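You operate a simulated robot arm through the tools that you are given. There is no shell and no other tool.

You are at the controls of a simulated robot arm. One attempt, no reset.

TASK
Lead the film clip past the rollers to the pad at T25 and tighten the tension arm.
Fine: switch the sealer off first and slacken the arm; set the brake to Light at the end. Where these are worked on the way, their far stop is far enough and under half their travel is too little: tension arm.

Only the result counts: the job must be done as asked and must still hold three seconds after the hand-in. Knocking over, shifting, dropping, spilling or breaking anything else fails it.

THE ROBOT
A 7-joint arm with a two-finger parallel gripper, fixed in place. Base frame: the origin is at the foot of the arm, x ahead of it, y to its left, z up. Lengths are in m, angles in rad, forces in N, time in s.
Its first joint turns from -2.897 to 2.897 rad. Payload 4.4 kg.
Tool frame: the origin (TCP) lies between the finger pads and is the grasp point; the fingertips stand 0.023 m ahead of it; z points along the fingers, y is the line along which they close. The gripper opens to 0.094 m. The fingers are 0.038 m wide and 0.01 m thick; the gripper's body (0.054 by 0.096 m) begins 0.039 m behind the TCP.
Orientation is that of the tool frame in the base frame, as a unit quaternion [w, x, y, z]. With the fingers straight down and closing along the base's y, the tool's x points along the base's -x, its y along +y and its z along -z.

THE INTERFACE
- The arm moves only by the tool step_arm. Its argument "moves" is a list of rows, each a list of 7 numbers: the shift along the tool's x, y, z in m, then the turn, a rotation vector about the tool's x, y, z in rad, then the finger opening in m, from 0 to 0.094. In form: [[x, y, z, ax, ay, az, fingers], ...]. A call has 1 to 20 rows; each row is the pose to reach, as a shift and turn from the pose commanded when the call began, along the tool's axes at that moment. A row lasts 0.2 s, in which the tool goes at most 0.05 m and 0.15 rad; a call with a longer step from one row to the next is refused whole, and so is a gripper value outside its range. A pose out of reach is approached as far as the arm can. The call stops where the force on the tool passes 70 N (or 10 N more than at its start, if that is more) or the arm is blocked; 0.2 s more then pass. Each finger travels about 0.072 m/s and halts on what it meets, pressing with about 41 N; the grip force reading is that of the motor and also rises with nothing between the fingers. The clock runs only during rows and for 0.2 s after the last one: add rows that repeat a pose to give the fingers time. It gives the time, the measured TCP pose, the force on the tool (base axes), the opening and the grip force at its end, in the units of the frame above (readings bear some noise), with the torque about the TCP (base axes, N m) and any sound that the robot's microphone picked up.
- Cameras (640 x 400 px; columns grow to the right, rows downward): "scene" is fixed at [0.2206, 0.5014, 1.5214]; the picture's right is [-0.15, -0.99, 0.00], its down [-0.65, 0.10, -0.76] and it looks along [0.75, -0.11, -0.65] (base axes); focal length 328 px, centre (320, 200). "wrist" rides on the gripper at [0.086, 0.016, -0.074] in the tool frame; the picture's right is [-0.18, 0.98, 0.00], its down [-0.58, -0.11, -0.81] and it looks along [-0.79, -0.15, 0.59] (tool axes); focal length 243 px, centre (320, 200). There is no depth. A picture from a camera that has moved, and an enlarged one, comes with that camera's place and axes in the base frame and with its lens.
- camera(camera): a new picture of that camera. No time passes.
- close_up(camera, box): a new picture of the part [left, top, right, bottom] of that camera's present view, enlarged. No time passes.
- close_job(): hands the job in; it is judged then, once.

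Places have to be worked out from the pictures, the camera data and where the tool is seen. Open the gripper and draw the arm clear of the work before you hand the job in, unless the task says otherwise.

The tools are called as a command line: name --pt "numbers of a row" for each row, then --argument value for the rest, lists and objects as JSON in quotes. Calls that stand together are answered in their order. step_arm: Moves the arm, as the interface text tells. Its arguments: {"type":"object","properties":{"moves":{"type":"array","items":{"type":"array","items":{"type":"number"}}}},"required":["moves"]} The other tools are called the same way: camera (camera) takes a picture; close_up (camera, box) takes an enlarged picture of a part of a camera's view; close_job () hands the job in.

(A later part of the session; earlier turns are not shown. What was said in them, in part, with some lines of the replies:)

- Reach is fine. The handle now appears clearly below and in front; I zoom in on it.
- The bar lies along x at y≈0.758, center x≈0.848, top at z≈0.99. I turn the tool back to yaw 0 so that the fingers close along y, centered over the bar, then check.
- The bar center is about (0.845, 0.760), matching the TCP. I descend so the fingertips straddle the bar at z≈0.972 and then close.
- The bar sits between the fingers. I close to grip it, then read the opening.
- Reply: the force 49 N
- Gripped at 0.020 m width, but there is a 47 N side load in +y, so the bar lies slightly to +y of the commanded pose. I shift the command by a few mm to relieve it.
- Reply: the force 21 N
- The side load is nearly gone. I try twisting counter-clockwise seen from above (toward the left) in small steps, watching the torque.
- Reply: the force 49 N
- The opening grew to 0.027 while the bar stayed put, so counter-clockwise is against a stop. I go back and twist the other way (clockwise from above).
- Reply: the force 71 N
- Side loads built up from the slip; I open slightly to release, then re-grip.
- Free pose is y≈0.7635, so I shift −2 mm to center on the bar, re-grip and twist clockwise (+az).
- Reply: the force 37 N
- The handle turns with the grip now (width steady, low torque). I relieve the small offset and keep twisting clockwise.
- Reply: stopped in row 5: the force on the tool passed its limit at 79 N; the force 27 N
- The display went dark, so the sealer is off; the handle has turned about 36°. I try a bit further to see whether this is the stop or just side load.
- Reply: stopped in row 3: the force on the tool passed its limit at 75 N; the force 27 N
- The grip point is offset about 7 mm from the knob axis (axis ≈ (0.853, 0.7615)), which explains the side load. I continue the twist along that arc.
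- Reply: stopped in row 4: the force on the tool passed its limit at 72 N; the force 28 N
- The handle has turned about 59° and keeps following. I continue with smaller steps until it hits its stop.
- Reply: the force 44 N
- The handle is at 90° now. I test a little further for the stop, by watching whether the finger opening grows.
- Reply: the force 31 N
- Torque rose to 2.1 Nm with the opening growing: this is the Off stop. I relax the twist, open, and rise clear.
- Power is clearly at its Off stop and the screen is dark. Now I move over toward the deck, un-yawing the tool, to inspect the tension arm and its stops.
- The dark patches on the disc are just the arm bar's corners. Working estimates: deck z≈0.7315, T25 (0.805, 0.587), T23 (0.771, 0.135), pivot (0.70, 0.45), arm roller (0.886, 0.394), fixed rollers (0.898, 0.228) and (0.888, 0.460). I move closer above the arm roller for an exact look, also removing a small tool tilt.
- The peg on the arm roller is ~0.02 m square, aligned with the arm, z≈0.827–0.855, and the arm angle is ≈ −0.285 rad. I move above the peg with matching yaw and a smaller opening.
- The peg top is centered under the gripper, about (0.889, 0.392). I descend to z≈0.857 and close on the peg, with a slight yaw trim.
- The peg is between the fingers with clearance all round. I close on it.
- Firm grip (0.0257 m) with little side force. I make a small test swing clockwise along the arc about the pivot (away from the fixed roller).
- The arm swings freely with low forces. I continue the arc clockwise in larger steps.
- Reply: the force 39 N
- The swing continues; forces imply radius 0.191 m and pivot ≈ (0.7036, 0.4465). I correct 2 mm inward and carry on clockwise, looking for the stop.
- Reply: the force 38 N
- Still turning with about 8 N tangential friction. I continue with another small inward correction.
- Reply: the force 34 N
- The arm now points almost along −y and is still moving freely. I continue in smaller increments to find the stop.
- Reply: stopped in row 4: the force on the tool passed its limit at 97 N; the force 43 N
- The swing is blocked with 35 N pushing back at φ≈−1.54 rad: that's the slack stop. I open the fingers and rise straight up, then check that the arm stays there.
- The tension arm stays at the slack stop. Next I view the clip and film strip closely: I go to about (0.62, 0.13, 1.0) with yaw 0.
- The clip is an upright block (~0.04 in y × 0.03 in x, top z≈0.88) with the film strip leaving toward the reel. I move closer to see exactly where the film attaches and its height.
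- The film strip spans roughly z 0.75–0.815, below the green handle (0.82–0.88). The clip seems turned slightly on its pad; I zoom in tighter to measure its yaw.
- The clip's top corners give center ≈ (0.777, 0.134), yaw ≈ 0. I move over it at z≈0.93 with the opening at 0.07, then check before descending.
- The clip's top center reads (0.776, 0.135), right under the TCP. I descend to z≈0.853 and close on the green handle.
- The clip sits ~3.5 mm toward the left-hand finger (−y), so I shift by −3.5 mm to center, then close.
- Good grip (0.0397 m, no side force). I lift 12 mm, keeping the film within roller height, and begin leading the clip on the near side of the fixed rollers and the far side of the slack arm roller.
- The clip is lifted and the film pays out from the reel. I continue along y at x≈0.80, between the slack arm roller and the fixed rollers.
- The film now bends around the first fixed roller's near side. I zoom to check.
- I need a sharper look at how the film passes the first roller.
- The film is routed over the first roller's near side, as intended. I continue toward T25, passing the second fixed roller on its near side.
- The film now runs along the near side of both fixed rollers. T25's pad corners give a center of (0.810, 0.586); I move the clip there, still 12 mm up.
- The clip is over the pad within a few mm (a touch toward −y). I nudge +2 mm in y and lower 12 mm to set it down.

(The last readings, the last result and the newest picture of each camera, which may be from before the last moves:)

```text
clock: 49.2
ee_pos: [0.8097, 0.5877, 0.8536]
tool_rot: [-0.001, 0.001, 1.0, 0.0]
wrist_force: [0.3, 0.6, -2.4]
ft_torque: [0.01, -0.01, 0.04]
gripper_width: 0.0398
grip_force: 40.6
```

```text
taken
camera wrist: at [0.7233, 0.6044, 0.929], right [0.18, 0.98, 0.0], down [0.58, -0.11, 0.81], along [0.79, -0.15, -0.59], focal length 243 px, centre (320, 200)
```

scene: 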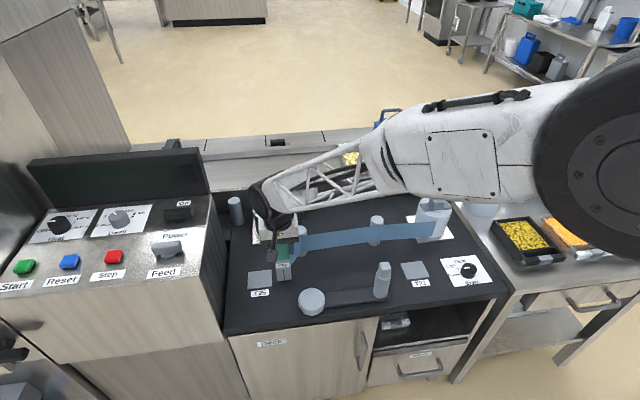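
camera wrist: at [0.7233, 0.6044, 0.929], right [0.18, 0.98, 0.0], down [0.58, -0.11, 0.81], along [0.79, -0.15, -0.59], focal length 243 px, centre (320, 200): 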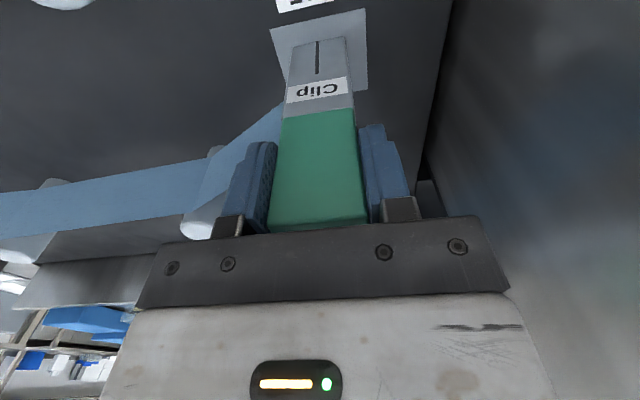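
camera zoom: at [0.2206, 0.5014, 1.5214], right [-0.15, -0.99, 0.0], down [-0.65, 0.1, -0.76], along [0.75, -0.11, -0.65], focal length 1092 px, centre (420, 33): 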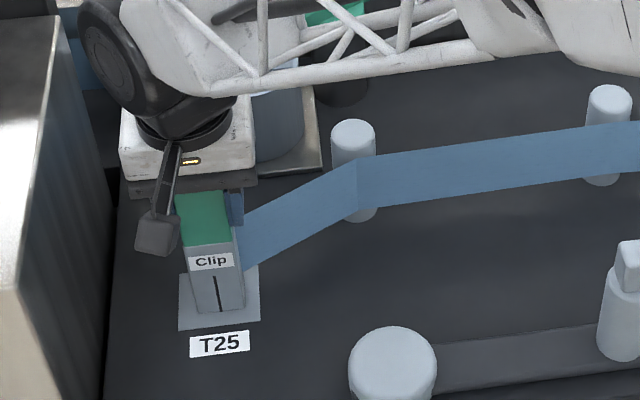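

The load cell still shows the clip's weight, so it isn't seated yet. I lower in 1 mm steps until contact.

step_arm --pt "0 0 0.001 0 0 0 0.02" --pt "0 0 0.0015 0 0 0 0.02" --pt "0 0 0.0015 0 0 0 0.02"

```text
clock: 50.0
ee_pos: [0.8101, 0.5889, 0.8527]
tool_rot: [0.0, 0.001, 1.0, 0.001]
wrist_force: [-4.5, -2.0, 14.6]
ft_torque: [-0.59, 0.52, -0.1]
gripper_width: 0.0398
grip_force: 40.9
```

Contact is confirmed (+14.6 N). I ease off slightly, open the fingers and check the clip stands before rising.

step_arm --pt "0 0 -0.0006 0 0 0 0.035" --pt "0 0 -0.0006 0 0 0 0.05" --pt "0 0 -0.0006 0 0 0 0.06" --pt "0 0 -0.0006 0 0 0 0.065" --pt "0 0 -0.0006 0 0 0 0.065"

close_up --camera "wrist" --box '[200, 0, 440, 240]'

close_up --camera "scene" --box '[230, 190, 350, 310]'

```text
clock: 51.2
ee_pos: [0.8085, 0.5882, 0.8525]
tool_rot: [0.0, 0.001, 1.0, 0.0]
wrist_force: [0.2, 0.8, 0.4]
ft_torque: [-0.02, 0.02, 0.01]
gripper_width: 0.065
grip_force: 0.0
```

```text
1.67 times, centred on (320, 120) of wrist
camera zoom: at [0.7232, 0.6044, 0.9279], right [0.18, 0.98, 0.0], down [0.58, -0.11, 0.81], along [0.79, -0.15, -0.59], focal length 404 px, centre (320, 333)
```

zoom: 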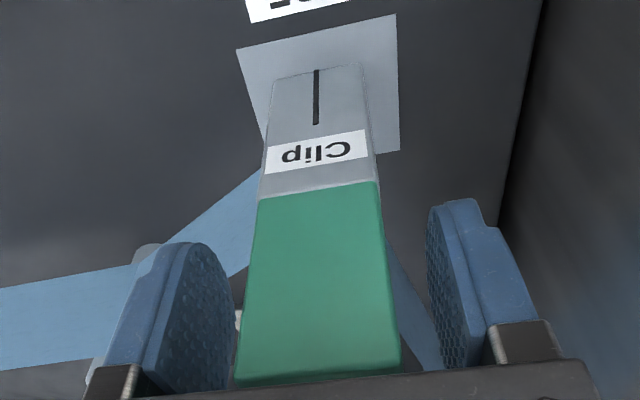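

```text
3.33 times, centred on (290, 250) of scene
camera zoom: at [0.2206, 0.5014, 1.5214], right [-0.15, -0.99, 0.0], down [-0.65, 0.1, -0.76], along [0.75, -0.11, -0.65], focal length 1092 px, centre (420, 33)
```

zoom: 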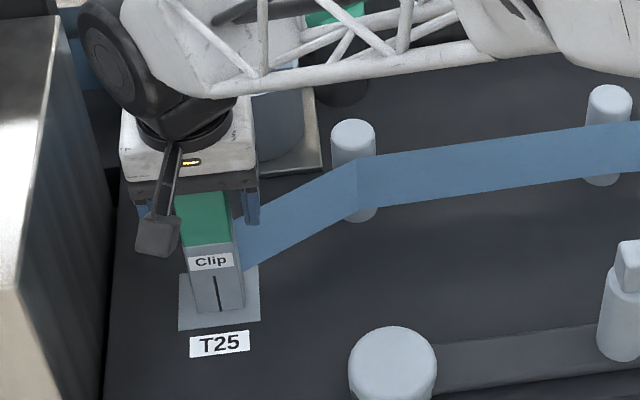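

The clip stands on T25 free of the fingers. I rise straight up and look at the whole layout.

step_arm --pt "0 0 -0.03 0 0 0 0.065" --pt "0 0 -0.06 0 0 0 0.065" --pt "0 0 -0.1 0 0 0 0.065" --pt "0 0 -0.14 0 0 0 0.065" --pt "0.04 -0.02 -0.16 0 0 0 0.07" --pt "0.08 -0.04 -0.17 0 0 0 0.08"

camera --camera "wrist"

camera --camera "scene"

```text
clock: 52.6
ee_pos: [0.7296, 0.5472, 1.0183]
tool_rot: [-0.001, 0.001, 1.0, 0.0]
wrist_force: [-0.4, -0.4, -0.7]
ft_torque: [-0.02, -0.02, -0.02]
gripper_width: 0.08
grip_force: 0.1
```

```text
taken
camera wrist: at [0.6437, 0.564, 1.0956], right [0.19, 0.98, 0.0], down [0.58, -0.11, 0.81], along [0.79, -0.15, -0.59], focal length 243 px, centre (320, 200)
```

wrist: 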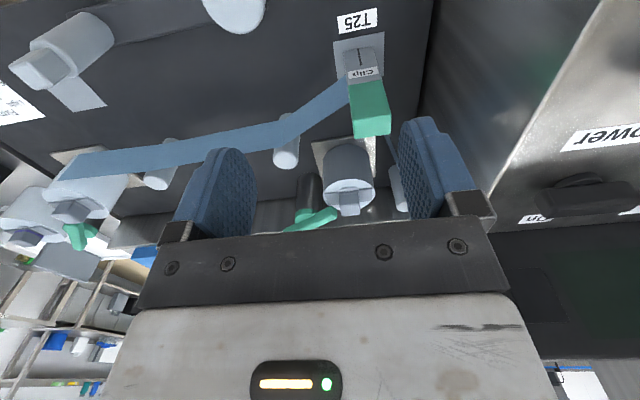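

```text
taken
```

scene: 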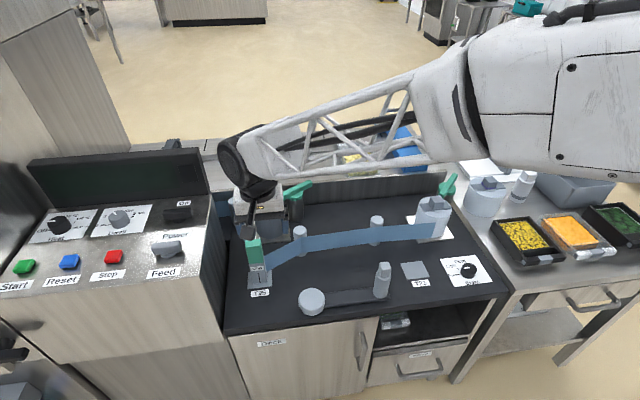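

I zoom in on the film's run past both fixed rollers and the clip.

close_up --camera "scene" --box '[240, 190, 460, 320]'

close_up --camera "wrist" --box '[40, 0, 440, 240]'

close_up --camera "scene" --box '[280, 215, 330, 275]'

```text
2.91 times, centred on (350, 255) of scene
camera zoom: at [0.2206, 0.5014, 1.5214], right [-0.15, -0.99, 0.0], down [-0.65, 0.1, -0.76], along [0.75, -0.11, -0.65], focal length 953 px, centre (233, 40)
```

zoom: 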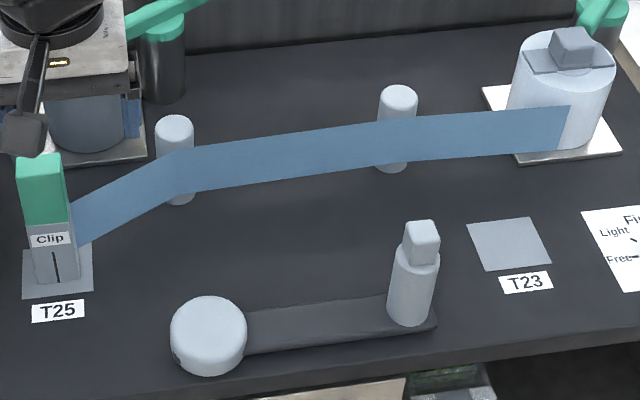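

```text
1.60 times, centred on (240, 120) of wrist
camera zoom: at [0.6437, 0.564, 1.0956], right [0.19, 0.98, 0.0], down [0.58, -0.11, 0.81], along [0.79, -0.15, -0.59], focal length 388 px, centre (448, 328)
```

zoom: 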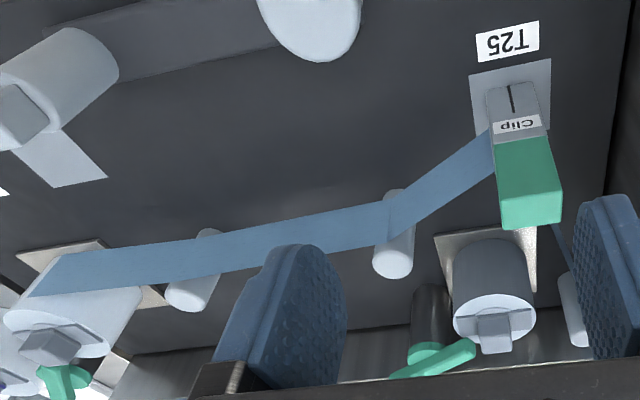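

```text
6.67 times, centred on (305, 245) of scene
camera zoom: at [0.2206, 0.5014, 1.5214], right [-0.15, -0.99, 0.0], down [-0.65, 0.1, -0.76], along [0.75, -0.11, -0.65], focal length 2184 px, centre (420, -100)
```

zoom: 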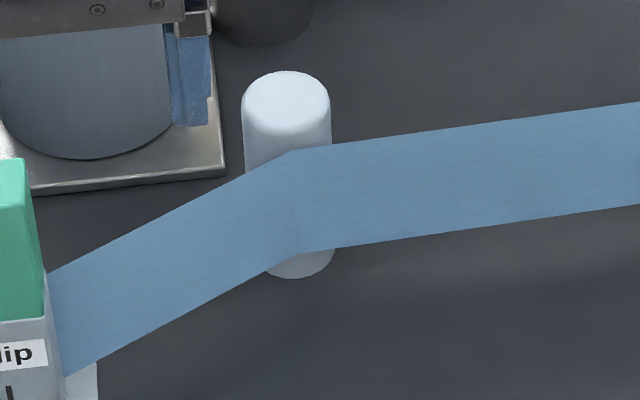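

There's a faint bluish line on the far-left side of the clip; I shift the view to see what it is before continuing.

step_arm --pt "0.02 -0.04 0 0 0 0 0.094" --pt "0.03 -0.08 0 0 0 0 0.094" --pt "0.03 -0.12 0 0 0 0 0.094"

camera --camera "wrist"

close_up --camera "scene" --box '[220, 180, 320, 310]'

```text
clock: 53.4
ee_pos: [0.701, 0.4271, 1.0218]
tool_rot: [-0.001, 0.0, 1.0, 0.0]
wrist_force: [-0.9, 0.2, -0.4]
ft_torque: [0.02, -0.03, -0.01]
gripper_width: 0.0937
grip_force: 0.1
```

```text
taken
camera wrist: at [0.6135, 0.4443, 1.0969], right [0.18, 0.98, 0.0], down [0.58, -0.11, 0.81], along [0.79, -0.15, -0.59], focal length 243 px, centre (320, 200)
```

wrist: 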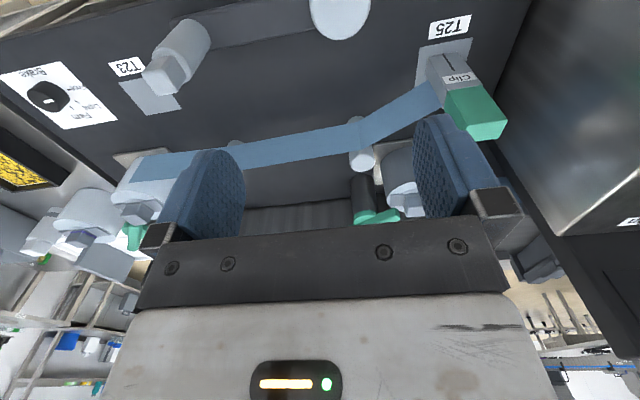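

```text
3.08 times, centred on (270, 245) of scene
camera zoom: at [0.2206, 0.5014, 1.5214], right [-0.15, -0.99, 0.0], down [-0.65, 0.1, -0.76], along [0.75, -0.11, -0.65], focal length 1008 px, centre (474, 62)
```

zoom: 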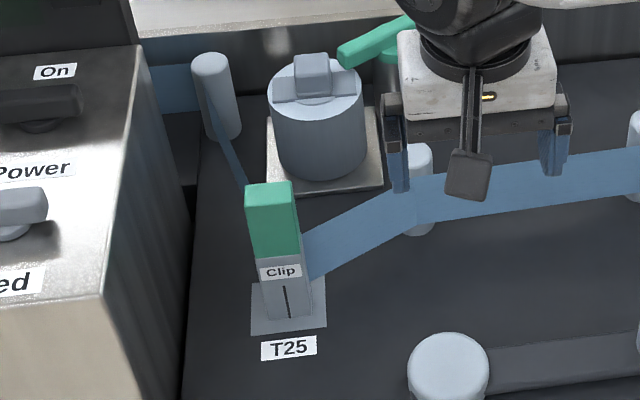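

With the clip on T25 the film now continues to the far-left roller and into the sealer, so the clip has docked. Next I go back to the slack arm's peg at about (0.7095, 0.2595), yaw −1.577, to tighten it.

step_arm --pt "-0.001 -0.015 0 0 0 0.144 0.08" --pt "-0.002 -0.03 0 0 0 0.288 0.07" --pt "-0.003 -0.045 0 0 0 0.432 0.06" --pt "-0.004 -0.06 0 0 0 0.576 0.05" --pt "-0.005 -0.075 0 0 0 0.72 0.05" --pt "-0.006 -0.09 0.01 0 0 0.864 0.05" --pt "-0.007 -0.105 0.02 0 0 1.008 0.05" --pt "-0.008 -0.12 0.03 0 0 1.152 0.05" --pt "-0.0085 -0.135 0.04 0 0 1.296 0.05" --pt "-0.0085 -0.152 0.055 0 0 1.44 0.05" --pt "-0.0085 -0.1676 0.07 0 0 1.577 0.05"

camera --camera "wrist"

camera --camera "scene"

```text
clock: 55.8
ee_pos: [0.7075, 0.2603, 0.9515]
tool_rot: [-0.001, 0.71, 0.704, 0.0]
wrist_force: [0.2, -0.3, 0.4]
ft_torque: [0.01, 0.0, -0.02]
gripper_width: 0.0501
grip_force: 0.1
```

```text
taken
camera wrist: at [0.7248, 0.3469, 1.0277], right [0.98, -0.19, 0.0], down [-0.11, -0.58, 0.81], along [-0.16, -0.79, -0.59], focal length 243 px, centre (320, 200)
```

wrist: 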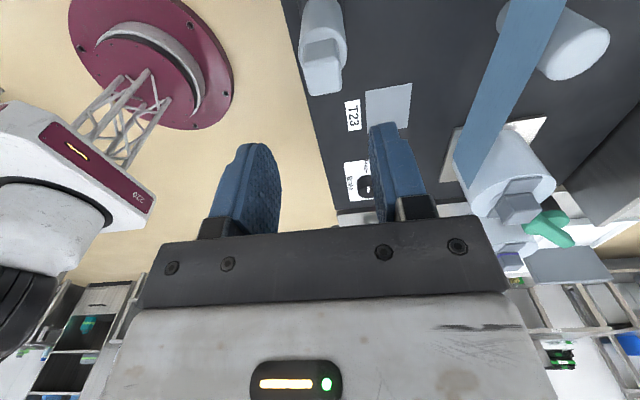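

```text
taken
```

scene: 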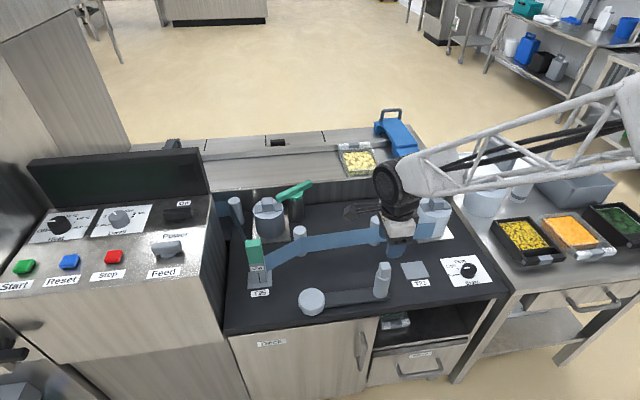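

The peg top reads (0.709, 0.260), nicely aligned. I descend and grip it.

step_arm --pt "0 0.0012 0.03 0 0 0 0.05" --pt "0 0.0012 0.06 0 0 0 0.05" --pt "0 0.0012 0.085 0 0 0 0.05" --pt "0 0.0012 0.0945 0 0 0 0.05" --pt "0 0.0012 0.0945 0 0 0 0.035" --pt "0 0.0012 0.0945 0 0 0 0.02" --pt "0 0.0012 0.0945 0 0 0 0.005" --pt "0 0.0012 0.0945 0 0 0 0.005"

close_up --camera "wrist" --box '[220, 60, 420, 240]'

```text
clock: 57.6
ee_pos: [0.71, 0.2598, 0.8584]
tool_rot: [-0.001, 0.709, 0.705, -0.001]
wrist_force: [8.5, 0.7, -3.6]
ft_torque: [-0.04, -0.43, 1.25]
gripper_width: 0.0258
grip_force: 45.4
```

```text
2.22 times, centred on (320, 150) of wrist
camera zoom: at [0.7264, 0.3463, 0.9331], right [0.98, -0.19, 0.0], down [-0.11, -0.58, 0.81], along [-0.15, -0.79, -0.59], focal length 539 px, centre (320, 311)
```

zoom: 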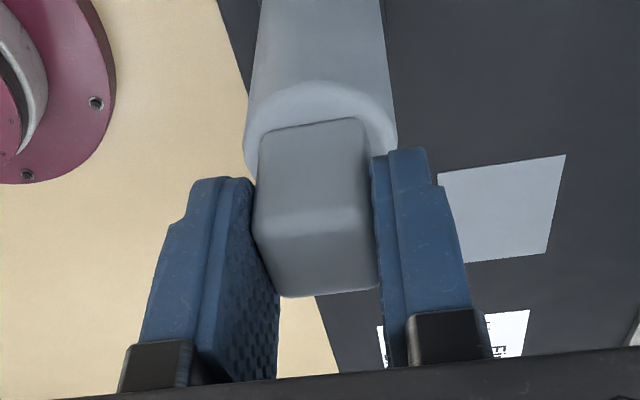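

Gripped again. A circle fit of all earlier points gives pivot (0.711, 0.442), radius 0.183; I swing counter-clockwise along it, first 0.6 rad.

step_arm --pt "0.0002 0.0091 0 0 0 -0.05 0.005" --pt "0.0009 0.0182 0 0 0 -0.1 0.005" --pt "0.0036 0.0363 0 0 0 -0.2 0.005" --pt "0.0082 0.054 0 0 0 -0.3 0.005" --pt "0.0144 0.0711 0 0 0 -0.4 0.005" --pt "0.0224 0.0876 0 0 0 -0.5 0.005" --pt "0.0319 0.1032 0 0 0 -0.6 0.005"

camera --camera "scene"

```text
clock: 59.2
ee_pos: [0.8142, 0.2911, 0.8573]
tool_rot: [-0.001, 0.469, 0.883, 0.0]
wrist_force: [24.1, -27.5, -3.3]
ft_torque: [-0.45, -0.4, -1.17]
gripper_width: 0.0263
grip_force: 44.7
```

```text
taken
```

scene: 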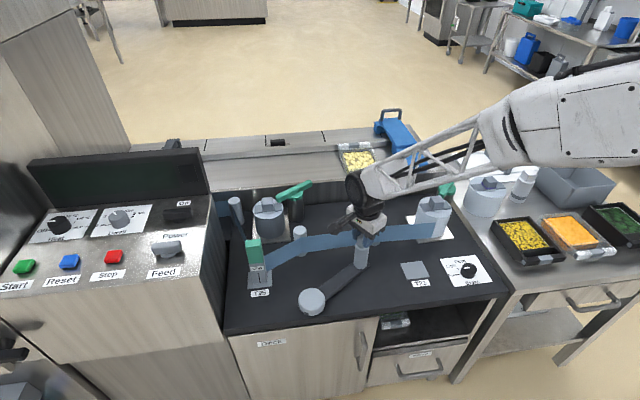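

Small outward side force, so the true radius is ~0.187. I adjust and continue counter-clockwise in finer steps as the roller meets the film.

step_arm --pt "-0.001 0.0093 0 0 0 -0.05 0.005" --pt "0.0 0.0186 0 0 0 -0.1 0.005" --pt "0.0012 0.0279 0 0 0 -0.15 0.005" --pt "0.003 0.037 0 0 0 -0.2 0.005" --pt "0.0053 0.0461 0 0 0 -0.25 0.005" --pt "0.0079 0.055 0 0 0 -0.3 0.005" --pt "0.011 0.0638 0 0 0 -0.35 0.005" --pt "0.0146 0.0724 0 0 0 -0.4 0.005"

camera --camera "scene"

close_up --camera "scene" --box '[230, 190, 450, 320]'

```text
clock: 61.0
ee_pos: [0.8651, 0.3443, 0.8564]
tool_rot: [-0.001, 0.284, 0.959, 0.0]
wrist_force: [33.3, -15.8, -0.2]
ft_torque: [-0.47, -0.49, -1.14]
gripper_width: 0.0259
grip_force: 44.8
```

```text
taken
```

scene: 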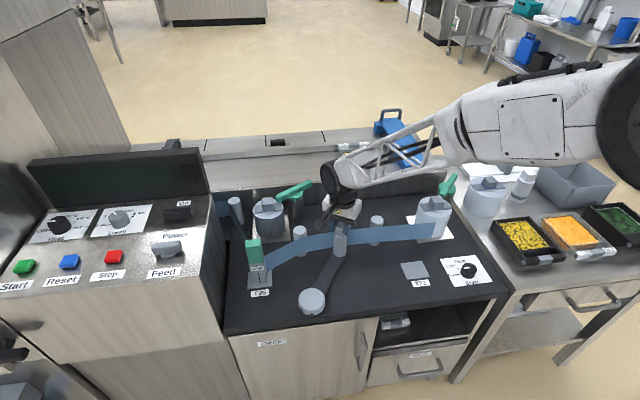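

```text
2.91 times, centred on (340, 255) of scene
camera zoom: at [0.2206, 0.5014, 1.5214], right [-0.15, -0.99, 0.0], down [-0.65, 0.1, -0.76], along [0.75, -0.11, -0.65], focal length 953 px, centre (262, 40)
```

zoom: 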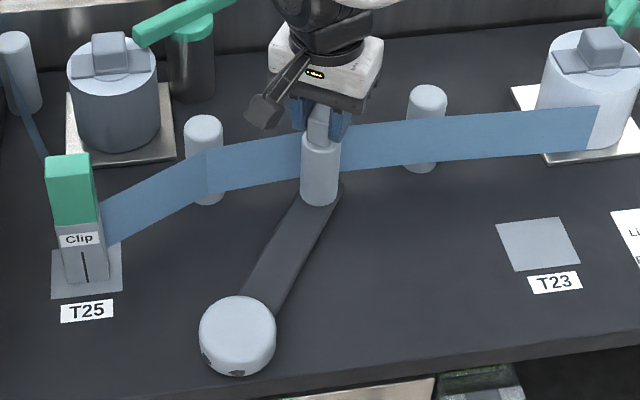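

The roller now bears on the film from the near side, film on its far side. I push the rest of the way toward the tight stop.

step_arm --pt "-0.0017 0.0094 0 0 0 -0.05 0.005" --pt "-0.0008 0.0188 0 0 0 -0.1 0.005" --pt "0.0004 0.0281 0 0 0 -0.15 0.005" --pt "0.0022 0.0373 0 0 0 -0.2 0.005" --pt "0.0044 0.0464 0 0 0 -0.25 0.005" --pt "0.006 0.0515 0 0 0 -0.28 0.005"

close_up --camera "scene" --box '[230, 190, 450, 320]'

```text
clock: 62.4
ee_pos: [0.8875, 0.3913, 0.8572]
tool_rot: [-0.001, 0.148, 0.989, 0.0]
wrist_force: [-5.7, 8.4, 6.3]
ft_torque: [0.05, 0.03, -1.29]
gripper_width: 0.0264
grip_force: 44.5
```

```text
2.91 times, centred on (340, 255) of scene
camera zoom: at [0.2206, 0.5014, 1.5214], right [-0.15, -0.99, 0.0], down [-0.65, 0.1, -0.76], along [0.75, -0.11, -0.65], focal length 953 px, centre (262, 40)
```

zoom: 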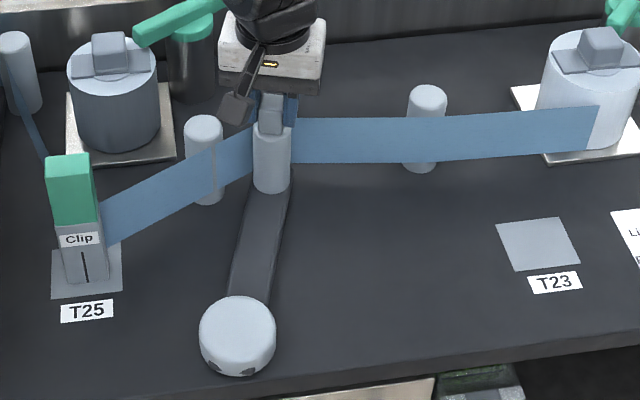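

The arm is back at its starting angle with little resistance. I push slightly further to see whether that is the stop.

step_arm --pt "0.0001 0.0037 0 0 0 -0.02 0.005" --pt "0.0002 0.0075 0 0 0 -0.04 0.005" --pt "0.0004 0.0113 0 0 0 -0.06 0.005" --pt "0.0004 0.0113 0 0 0 -0.06 0.005"

close_up --camera "scene" --box '[250, 190, 400, 320]'

```text
clock: 63.0
ee_pos: [0.8877, 0.3918, 0.8566]
tool_rot: [-0.003, 0.134, 0.991, -0.001]
wrist_force: [-16.1, -20.6, 13.1]
ft_torque: [0.32, 0.51, -1.3]
gripper_width: 0.0269
grip_force: 44.8
stopped in row 2: the force on the tool passed its limit at 81 N (the readings are from after the stop); the commanded pose is now the measured one
```

```text
3.08 times, centred on (325, 255) of scene
camera zoom: at [0.2206, 0.5014, 1.5214], right [-0.15, -0.99, 0.0], down [-0.65, 0.1, -0.76], along [0.75, -0.11, -0.65], focal length 1008 px, centre (305, 31)
```

zoom: 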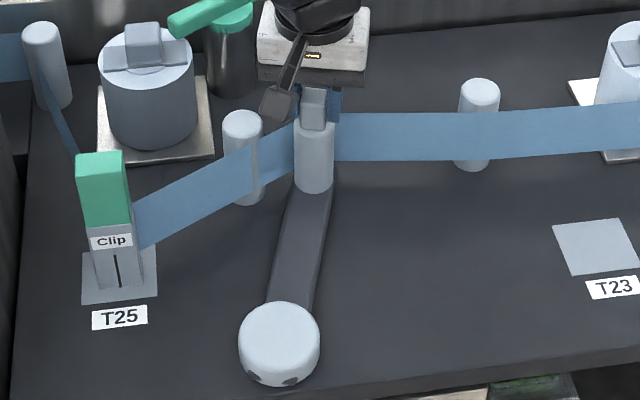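

Blocked immediately: this is the tight stop, with the film wrapped near–far–near as intended. I release the peg and rise straight up.

step_arm --pt "0 0 0 0 0 0 0.03" --pt "0 0 0 0 0 0 0.042" --pt "0 0 0 0 0 0 0.048" --pt "0 0 0 0 0 0 0.048" --pt "0 0 -0.03 0 0 0 0.048" --pt "0 0 -0.07 0 0 0 0.048" --pt "0 0 -0.11 0 0 0 0.048" --pt "0 0 -0.15 0 0 0 0.048"

camera --camera "scene"

close_up --camera "scene" --box '[230, 190, 450, 320]'

camera --camera "wrist"

```text
clock: 64.8
ee_pos: [0.8913, 0.3928, 1.0039]
tool_rot: [-0.003, 0.132, 0.991, -0.002]
wrist_force: [-0.4, 1.2, -0.9]
ft_torque: [0.03, 0.03, 0.01]
gripper_width: 0.0479
grip_force: 0.0
```

```text
taken
```

scene: 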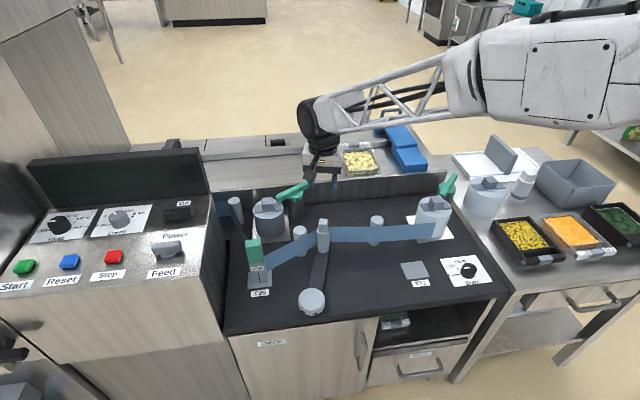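

```text
2.91 times, centred on (340, 255) of scene
camera zoom: at [0.2206, 0.5014, 1.5214], right [-0.15, -0.99, 0.0], down [-0.65, 0.1, -0.76], along [0.75, -0.11, -0.65], focal length 953 px, centre (262, 40)
```

zoom: 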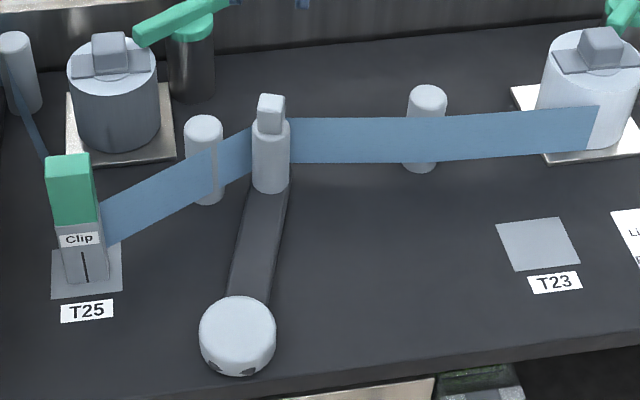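

```text
taken
camera wrist: at [0.8117, 0.4317, 1.0814], right [0.44, 0.9, -0.01], down [0.54, -0.25, 0.8], along [0.72, -0.35, -0.6], focal length 243 px, centre (320, 200)
```

wrist: 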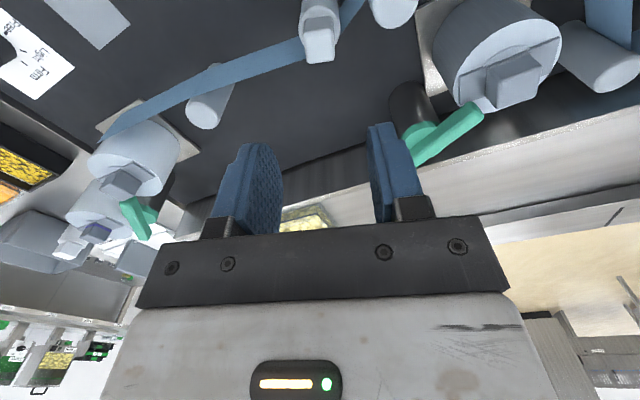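

The tension arm holds at tight and the clip stands on T25. Now I move over to the brake dial, arriving at about (0.65, 0.0, 1.0) with yaw 0.

step_arm --pt "0.0118 -0.0402 0 -0.001 -0.001 -0.024 0.06" --pt "0.0235 -0.0805 0 -0.001 -0.001 -0.048 0.07" --pt "0.0353 -0.1207 0 -0.001 -0.001 -0.073 0.08" --pt "0.0471 -0.1609 0 -0.002 -0.002 -0.097 0.094" --pt "0.0589 -0.2011 0 -0.002 -0.002 -0.121 0.094" --pt "0.0706 -0.2414 0 -0.002 -0.003 -0.145 0.094" --pt "0.0824 -0.2816 0 -0.003 -0.003 -0.169 0.094" --pt "0.0942 -0.3218 0 -0.003 -0.004 -0.194 0.094" --pt "0.106 -0.362 0 -0.004 -0.005 -0.218 0.094" --pt "0.1177 -0.4023 0 -0.004 -0.006 -0.242 0.094" --pt "0.1295 -0.4425 0 -0.004 -0.006 -0.266 0.094"

camera --camera "wrist"

close_up --camera "wrist" --box '[230, 20, 410, 200]'

```text
clock: 67.2
ee_pos: [0.6478, -0.0016, 1.0085]
tool_rot: [0.0, -0.001, 1.0, 0.0]
wrist_force: [0.0, -0.6, -0.5]
ft_torque: [0.03, 0.01, 0.0]
gripper_width: 0.094
grip_force: 0.2
```

```text
taken
camera wrist: at [0.5618, 0.0151, 1.0844], right [0.18, 0.98, 0.0], down [0.58, -0.11, 0.81], along [0.79, -0.15, -0.59], focal length 243 px, centre (320, 200)
```

wrist: 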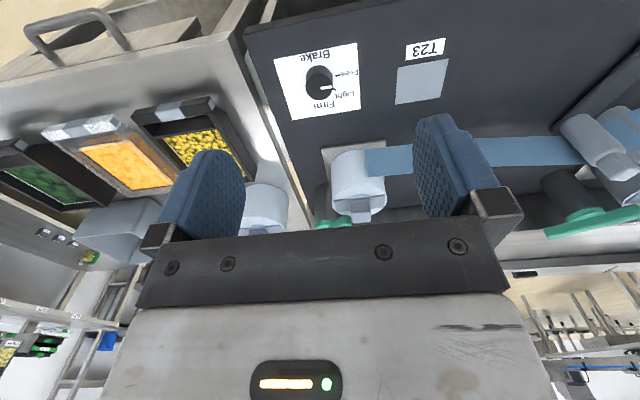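

```text
2.22 times, centred on (320, 110) of wrist
camera zoom: at [0.5618, 0.0151, 1.0844], right [0.18, 0.98, 0.0], down [0.58, -0.11, 0.81], along [0.79, -0.15, -0.59], focal length 539 px, centre (320, 400)
```

zoom: 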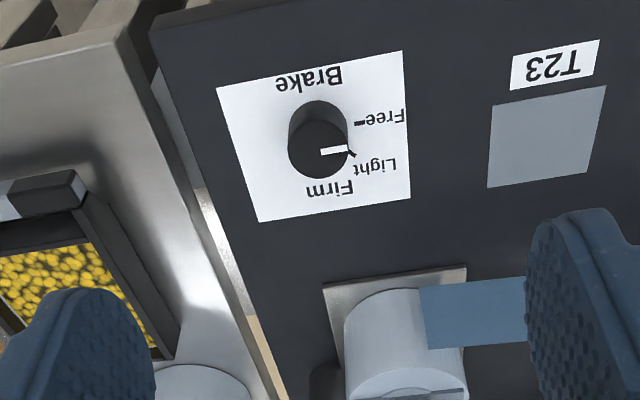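

The dial: center ≈ (0.738, −0.019), diameter ≈ 0.038, top z≈0.761; pointer at +y (Free), Light tick 45° clockwise, Firm at +x. I move over it at z≈0.85.

step_arm --pt "-0.03 -0.006 0.03 0 0 0 0.09" --pt "-0.06 -0.012 0.06 0 0 0 0.08" --pt "-0.09 -0.0174 0.09 0 0 0 0.065" --pt "-0.0902 -0.0174 0.125 0 0 0 0.065" --pt "-0.0902 -0.0174 0.1585 0 0 0 0.065"

camera --camera "wrist"

close_up --camera "wrist" --box '[220, 20, 420, 200]'

close_up --camera "scene" --box '[400, 190, 520, 310]'

```text
clock: 68.4
ee_pos: [0.7398, -0.0171, 0.8487]
tool_rot: [0.001, -0.001, 1.0, -0.001]
wrist_force: [0.3, 0.3, 0.0]
ft_torque: [-0.02, 0.02, -0.02]
gripper_width: 0.065
grip_force: 0.0
```

```text
taken
camera wrist: at [0.6522, -0.0005, 0.9262], right [0.18, 0.98, 0.0], down [0.58, -0.11, 0.81], along [0.79, -0.15, -0.59], focal length 243 px, centre (320, 200)
```

wrist: 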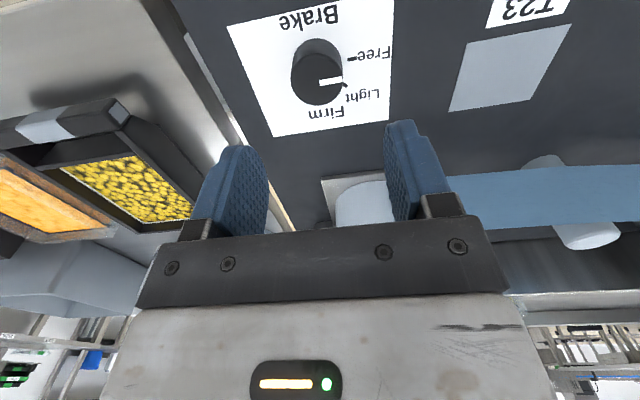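

```text
2.22 times, centred on (320, 110) of wrist
camera zoom: at [0.6522, -0.0005, 0.9262], right [0.18, 0.98, 0.0], down [0.58, -0.11, 0.81], along [0.79, -0.15, -0.59], focal length 539 px, centre (320, 400)
```

zoom: 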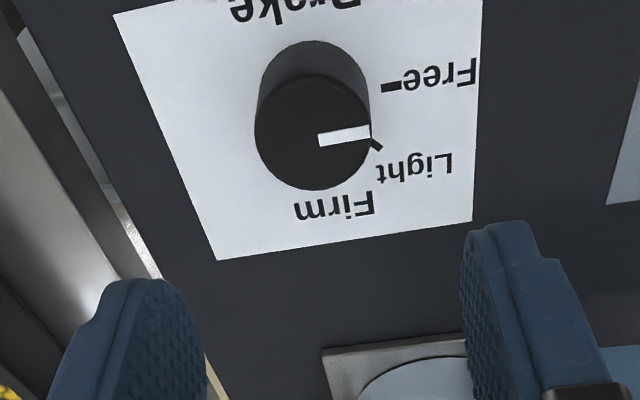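

```text
3.33 times, centred on (460, 250) of scene
camera zoom: at [0.2206, 0.5014, 1.5214], right [-0.15, -0.99, 0.0], down [-0.65, 0.1, -0.76], along [0.75, -0.11, -0.65], focal length 1092 px, centre (-147, 33)
```

zoom: 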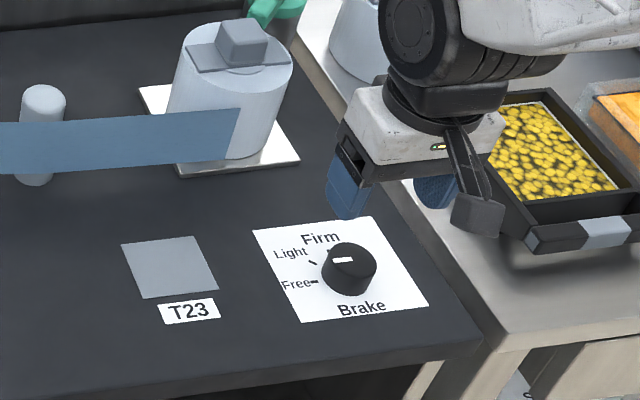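

The dial center reads (0.737, −0.0185) under the TCP. I descend to z≈0.762 and close gently on the knob.

step_arm --pt "0 0 0.03 0 0 0 0.065" --pt "0 0 0.06 0 0 0 0.065" --pt "0 0 0.08 0 0 0 0.065" --pt "0 0 0.0867 0 0 0 0.065" --pt "0 0 0.0867 0 0 0 0.05" --pt "0 0 0.0867 0 0 0 0.045"

close_up --camera "wrist" --box '[220, 60, 420, 240]'

```text
clock: 69.8
ee_pos: [0.7393, -0.0171, 0.7625]
tool_rot: [0.0, -0.001, 1.0, 0.0]
wrist_force: [0.9, -0.9, 0.4]
ft_torque: [-0.02, 0.0, 0.0]
gripper_width: 0.0456
grip_force: 1.2
```

```text
2.22 times, centred on (320, 150) of wrist
camera zoom: at [0.6525, -0.0007, 0.8392], right [0.18, 0.98, 0.0], down [0.58, -0.11, 0.81], along [0.79, -0.15, -0.59], focal length 539 px, centre (320, 311)
```

zoom: 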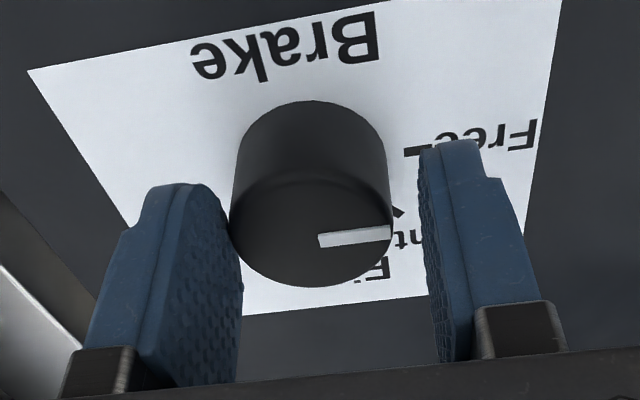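

The knob sits ~3 mm toward −y, so I shift −3 mm and then close on it.

step_arm --pt "0 -0.0015 0 0 0 0 0.048" --pt "0 -0.003 0 0 0 0 0.048" --pt "0 -0.003 0 0 0 0 0.04" --pt "0 -0.003 0 0 0 0 0.03" --pt "0 -0.003 0 0 0 0 0.02"

close_up --camera "wrist" --box '[220, 60, 420, 240]'

```text
clock: 71.0
ee_pos: [0.7397, -0.0199, 0.7635]
tool_rot: [-0.001, 0.0, 1.0, 0.0]
wrist_force: [-0.8, -9.1, 0.1]
ft_torque: [-0.22, 0.0, -0.07]
gripper_width: 0.0387
grip_force: 44.9
```

```text
2.22 times, centred on (320, 150) of wrist
camera zoom: at [0.6526, -0.0039, 0.8395], right [0.18, 0.98, 0.0], down [0.58, -0.11, 0.81], along [0.79, -0.15, -0.59], focal length 539 px, centre (320, 311)
```

zoom: 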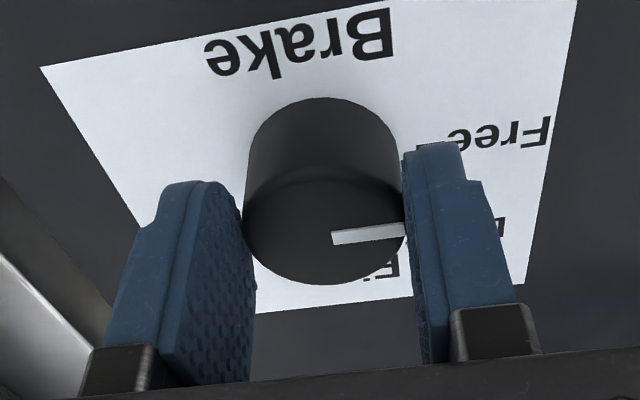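

Gripped centrally. I twist clockwise (seen from above) toward Light, first about half way.

step_arm --pt "0 -0.0003 0 0 0 0.08 0.02" --pt "0 -0.0003 0 0 0 0.16 0.02" --pt "0 -0.0003 0 0 0 0.24 0.02" --pt "0 -0.0003 0 0 0 0.32 0.02" --pt "0 -0.0003 0 0 0 0.4 0.02"

close_up --camera "wrist" --box '[220, 60, 420, 240]'

close_up --camera "scene" --box '[430, 230, 510, 300]'

```text
clock: 72.3
ee_pos: [0.7408, -0.0181, 0.7628]
tool_rot: [0.001, 0.197, 0.98, 0.0]
wrist_force: [2.6, 17.2, -5.9]
ft_torque: [0.47, -0.03, 0.09]
gripper_width: 0.0385
grip_force: 45.6
stopped in row 5: the force on the tool passed its limit at 72 N (the readings are from after the stop); the commanded pose is now the measured one
```

```text
2.22 times, centred on (320, 150) of wrist
camera zoom: at [0.6658, 0.0304, 0.8394], right [0.55, 0.84, 0.0], down [0.49, -0.33, 0.81], along [0.67, -0.44, -0.59], focal length 539 px, centre (320, 311)
```

zoom: 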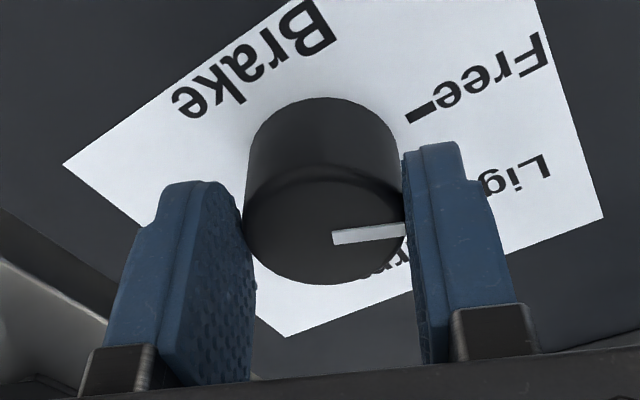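

```text
5.71 times, centred on (470, 265) of scene
camera zoom: at [0.2206, 0.5014, 1.5214], right [-0.15, -0.99, 0.0], down [-0.65, 0.1, -0.76], along [0.75, -0.11, -0.65], focal length 1872 px, centre (-537, -171)
```

zoom: 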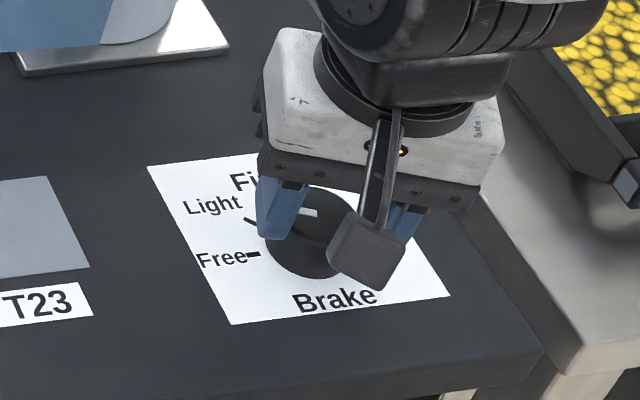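

The knob follows the fingers (22.7° so far) and the stop was just side load from a small axis offset. I continue along the corrected arc to reach 45°.

step_arm --pt "-0.0001 0.0003 0 0 0 0.065 0.02" --pt "-0.0003 0.0007 0 0 0 0.13 0.02" --pt "-0.0004 0.0009 0 0 0 0.195 0.02" --pt "-0.0006 0.0012 0 0 0 0.26 0.02" --pt "-0.0008 0.0015 0 0 0 0.325 0.02" --pt "-0.0011 0.0018 0 0 0 0.388 0.02"

close_up --camera "wrist" --box '[220, 60, 420, 240]'

close_up --camera "scene" --box '[430, 230, 510, 300]'

```text
clock: 73.7
ee_pos: [0.7412, -0.0169, 0.7634]
tool_rot: [0.0, 0.384, 0.923, 0.001]
wrist_force: [9.7, 42.9, -11.2]
ft_torque: [0.76, -0.08, 0.26]
gripper_width: 0.039
grip_force: 45.1
```

```text
2.22 times, centred on (320, 150) of wrist
camera zoom: at [0.6913, 0.0561, 0.8396], right [0.83, 0.56, 0.0], down [0.33, -0.49, 0.81], along [0.46, -0.67, -0.59], focal length 539 px, centre (320, 311)
```

zoom: 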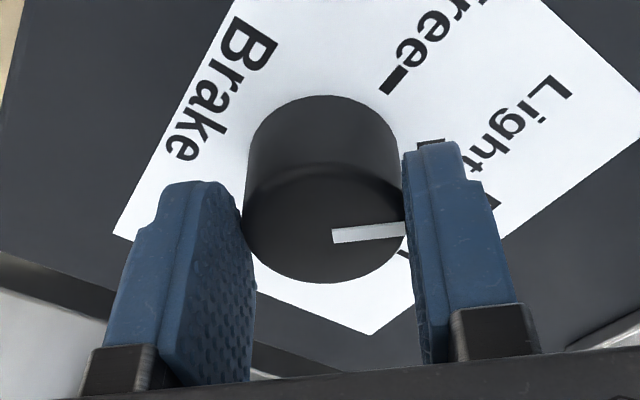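

```text
5.71 times, centred on (470, 265) of scene
camera zoom: at [0.2206, 0.5014, 1.5214], right [-0.15, -0.99, 0.0], down [-0.65, 0.1, -0.76], along [0.75, -0.11, -0.65], focal length 1872 px, centre (-537, -171)
```

zoom: 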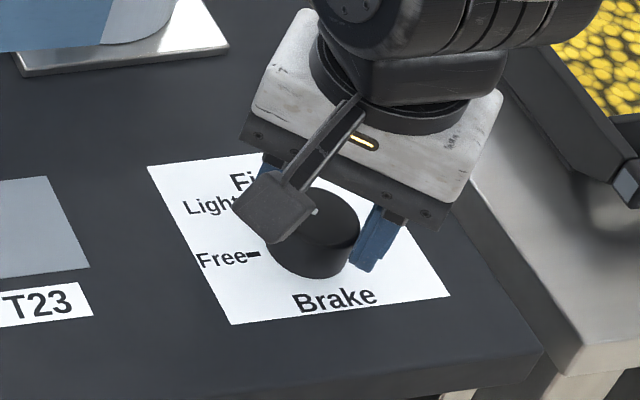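

The tool has turned 45.1° and the pointer moved with it. I relieve the side load, open the fingers and rise to check the dial.

step_arm --pt "0.0007 0.001 0 0 0 0 0.02" --pt "0.0014 0.002 0 0 0 0 0.02" --pt "0.0014 0.002 0 0 0 0 0.045" --pt "0.0014 0.002 0 0 0 0 0.06" --pt "0.0014 0.002 0 0 0 0 0.065" --pt "0.0014 0.002 -0.03 0 0 0 0.065" --pt "0.0014 0.002 -0.07 0 0 0 0.065" --pt "0.0014 0.002 -0.11 0 0 0 0.065" --pt "0.0014 0.002 -0.15 0 0 0 0.065" --pt "0.0014 0.002 -0.19 0 0 0 0.065"

camera --camera "wrist"

close_up --camera "scene" --box '[430, 230, 510, 300]'

```text
clock: 75.9
ee_pos: [0.7406, -0.0156, 0.9532]
tool_rot: [0.0, 0.383, 0.924, 0.0]
wrist_force: [0.4, 0.1, -0.9]
ft_torque: [-0.02, -0.01, -0.01]
gripper_width: 0.0648
grip_force: 0.0
```

```text
taken
camera wrist: at [0.6914, 0.0572, 1.0289], right [0.83, 0.56, 0.0], down [0.33, -0.49, 0.81], along [0.46, -0.67, -0.59], focal length 243 px, centre (320, 200)
```

wrist: 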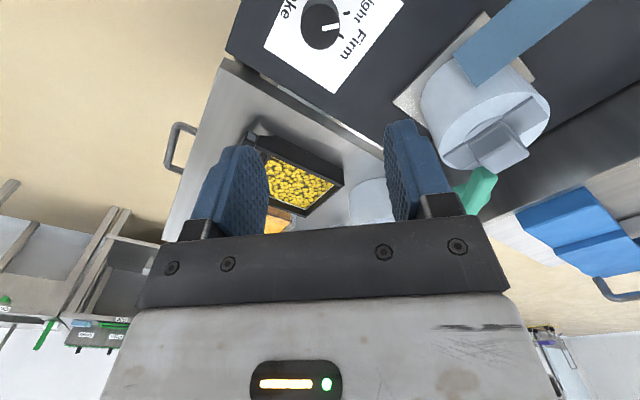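

```text
5.71 times, centred on (470, 265) of scene
camera zoom: at [0.2206, 0.5014, 1.5214], right [-0.15, -0.99, 0.0], down [-0.65, 0.1, -0.76], along [0.75, -0.11, -0.65], focal length 1872 px, centre (-537, -171)
```

zoom: 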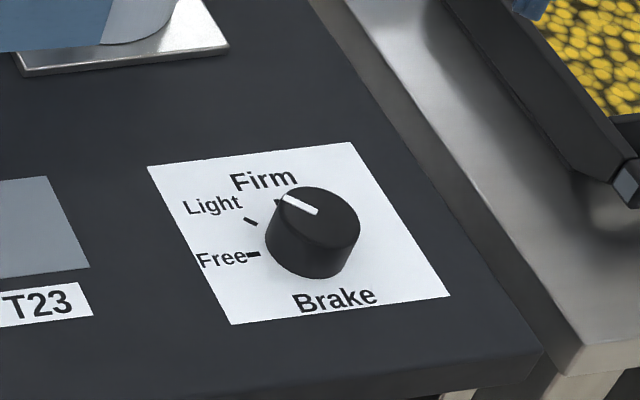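

The pointer now matches the Light tick (45°). I draw the arm clear upward and back, then inspect everything.

step_arm --pt "0.01 0 -0.045 0 0 0 0.08" --pt "0.02 0 -0.09 0 0 0 0.09" --pt "0.05 -0.005 -0.125 0 0 -0.1 0.094" --pt "0.08 -0.01 -0.155 0 0 -0.2 0.094" --pt "0.11 -0.015 -0.185 0 0 -0.3 0.094" --pt "0.14 -0.02 -0.215 0 0 -0.4 0.094" --pt "0.17 -0.025 -0.245 0 0 -0.5 0.094" --pt "0.2 -0.03 -0.27 0 0 -0.6 0.094" --pt "0.23 -0.033 -0.29 0 0 -0.7 0.094" --pt "0.2474 -0.0357 -0.3 0 0 -0.787 0.094"

camera --camera "scene"

camera --camera "wrist"

close_up --camera "scene" --box '[220, 180, 450, 320]'

close_up --camera "scene" --box '[240, 230, 300, 310]'

close_up --camera "scene" --box '[0, 140, 240, 300]'

```text
clock: 78.1
ee_pos: [0.5386, 0.1338, 1.2521]
tool_rot: [0.001, -0.001, 1.0, 0.0]
wrist_force: [-0.3, -1.0, 0.1]
ft_torque: [0.01, -0.03, 0.0]
gripper_width: 0.0941
grip_force: 0.0
```

```text
taken
```

scene: 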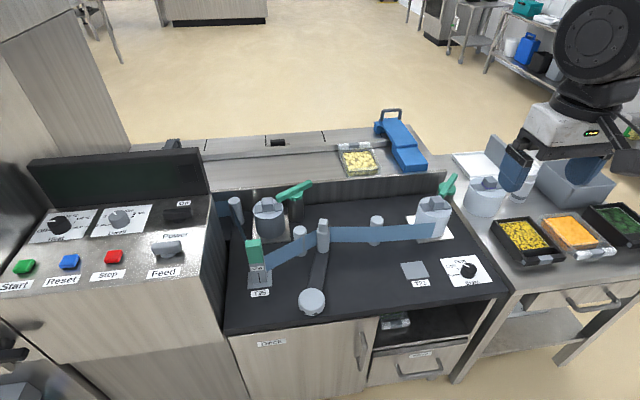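

```text
taken
camera wrist: at [0.4532, 0.1502, 1.3288], right [0.18, 0.98, 0.0], down [0.58, -0.11, 0.81], along [0.79, -0.15, -0.59], focal length 243 px, centre (320, 200)
```

wrist: 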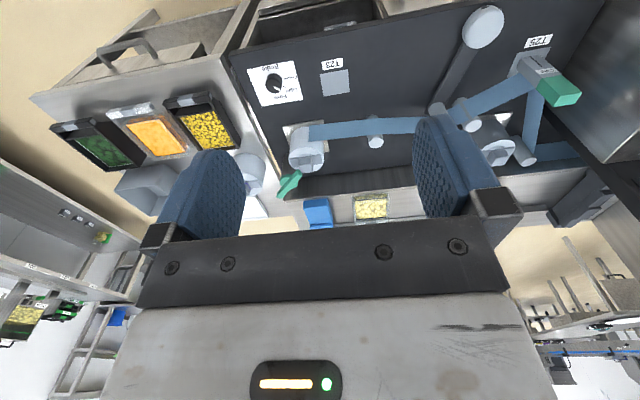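

```text
2.78 times, centred on (335, 250) of scene
camera zoom: at [0.2206, 0.5014, 1.5214], right [-0.15, -0.99, 0.0], down [-0.65, 0.1, -0.76], along [0.75, -0.11, -0.65], focal length 911 px, centre (278, 61)
```

zoom: 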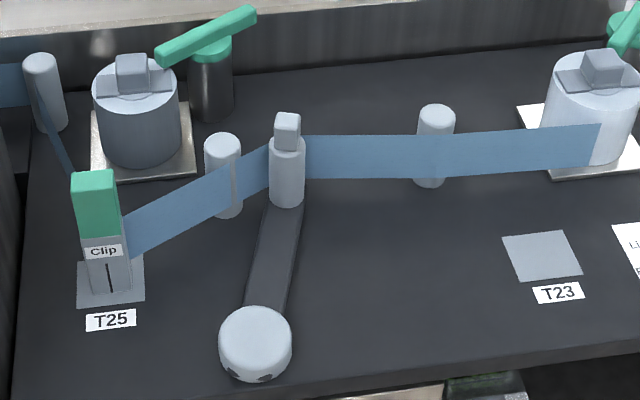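

```text
5.00 times, centred on (270, 270) of scene
camera zoom: at [0.2206, 0.5014, 1.5214], right [-0.15, -0.99, 0.0], down [-0.65, 0.1, -0.76], along [0.75, -0.11, -0.65], focal length 1638 px, centre (570, -150)
```

zoom: 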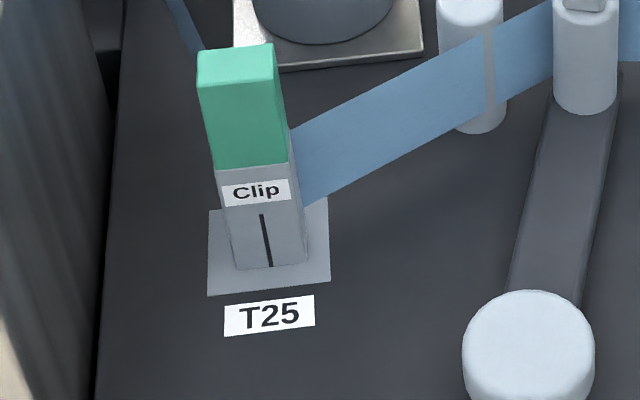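

```text
2.50 times, centred on (120, 220) of scene
camera zoom: at [0.2206, 0.5014, 1.5214], right [-0.15, -0.99, 0.0], down [-0.65, 0.1, -0.76], along [0.75, -0.11, -0.65], focal length 819 px, centre (820, 150)
```

zoom: 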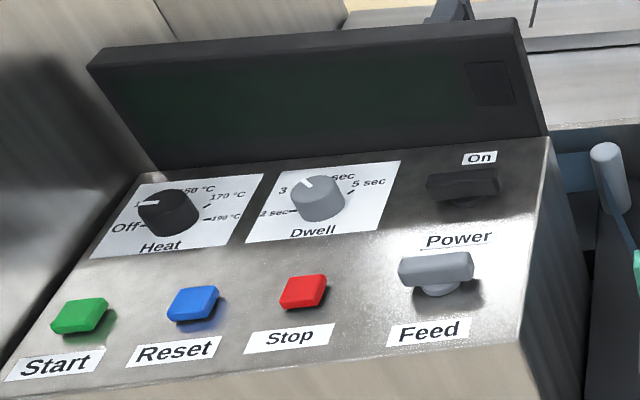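

Everything looks in place: screen off, clip on T25, arm tight, film routed. One last zoom at the brake dial and the tension arm before handing in.

close_up --camera "scene" --box '[430, 235, 510, 300]'

close_up --camera "wrist" --box '[230, 40, 320, 120]'

close_up --camera "wrist" --box '[400, 0, 640, 180]'

```text
6.15 times, centred on (470, 268) of scene
camera zoom: at [0.2206, 0.5014, 1.5214], right [-0.15, -0.99, 0.0], down [-0.65, 0.1, -0.76], along [0.75, -0.11, -0.65], focal length 2016 px, centre (-603, -215)
```

zoom: 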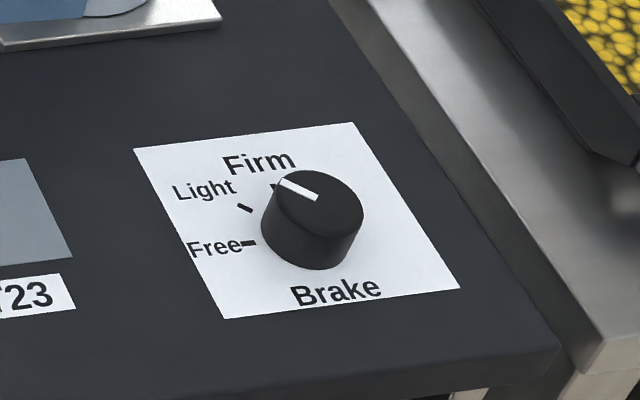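

```text
5.00 times, centred on (275, 80) of wrist
camera zoom: at [0.4532, 0.1502, 1.3288], right [0.18, 0.98, 0.0], down [0.58, -0.11, 0.81], along [0.79, -0.15, -0.59], focal length 1213 px, centre (545, 800)
```

zoom: 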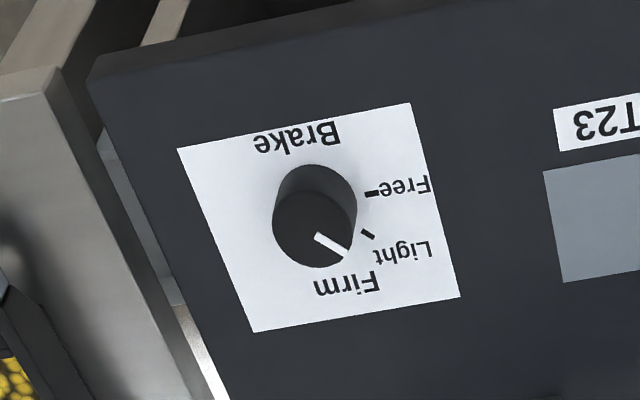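

```text
2.22 times, centred on (520, 90) of wrist
camera zoom: at [0.4532, 0.1502, 1.3288], right [0.18, 0.98, 0.0], down [0.58, -0.11, 0.81], along [0.79, -0.15, -0.59], focal length 539 px, centre (-124, 444)
```

zoom: 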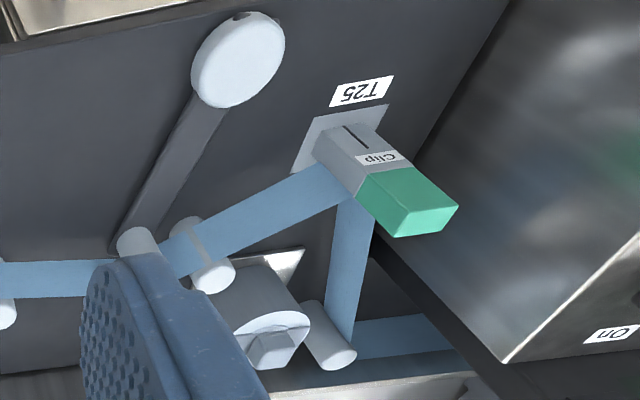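

Brake reads Light, the sealer screen is off, the tension arm is at its tight stop, and the clip stands on T25 with the film carried on to the sealer. The gripper is open and clear, so I hand the job in.

close_job

```text
The job is handed in.
```

The film clip is on the pad at T25, the tension arm is tight, and I have handed the job in. I don't know yet how it was judged.

- **Sealer:** I switched the power off first. The handle is at its Off stop and the display is dark.
- **Tension arm:** I slackened it to its far stop before moving the clip. Afterwards I swung it back until it was blocked at the tight stop where it had started.
- **Film and clip:** The film passes the near side of both fixed rollers and the far side of the tension-arm roller. The clip stands upright within the pad, and the film now runs on from it past the far-left roller towards the sealer. Nothing in the scene marked which side of each roller to use. I chose sides so that the tightened arm presses on the film.
- **Brake:** I turned it last, from Free to Light. The pointer reads within a few degrees of the Light tick.

The last pictures show nothing else moved or knocked over. The gripper is open and the arm is clear of the work.
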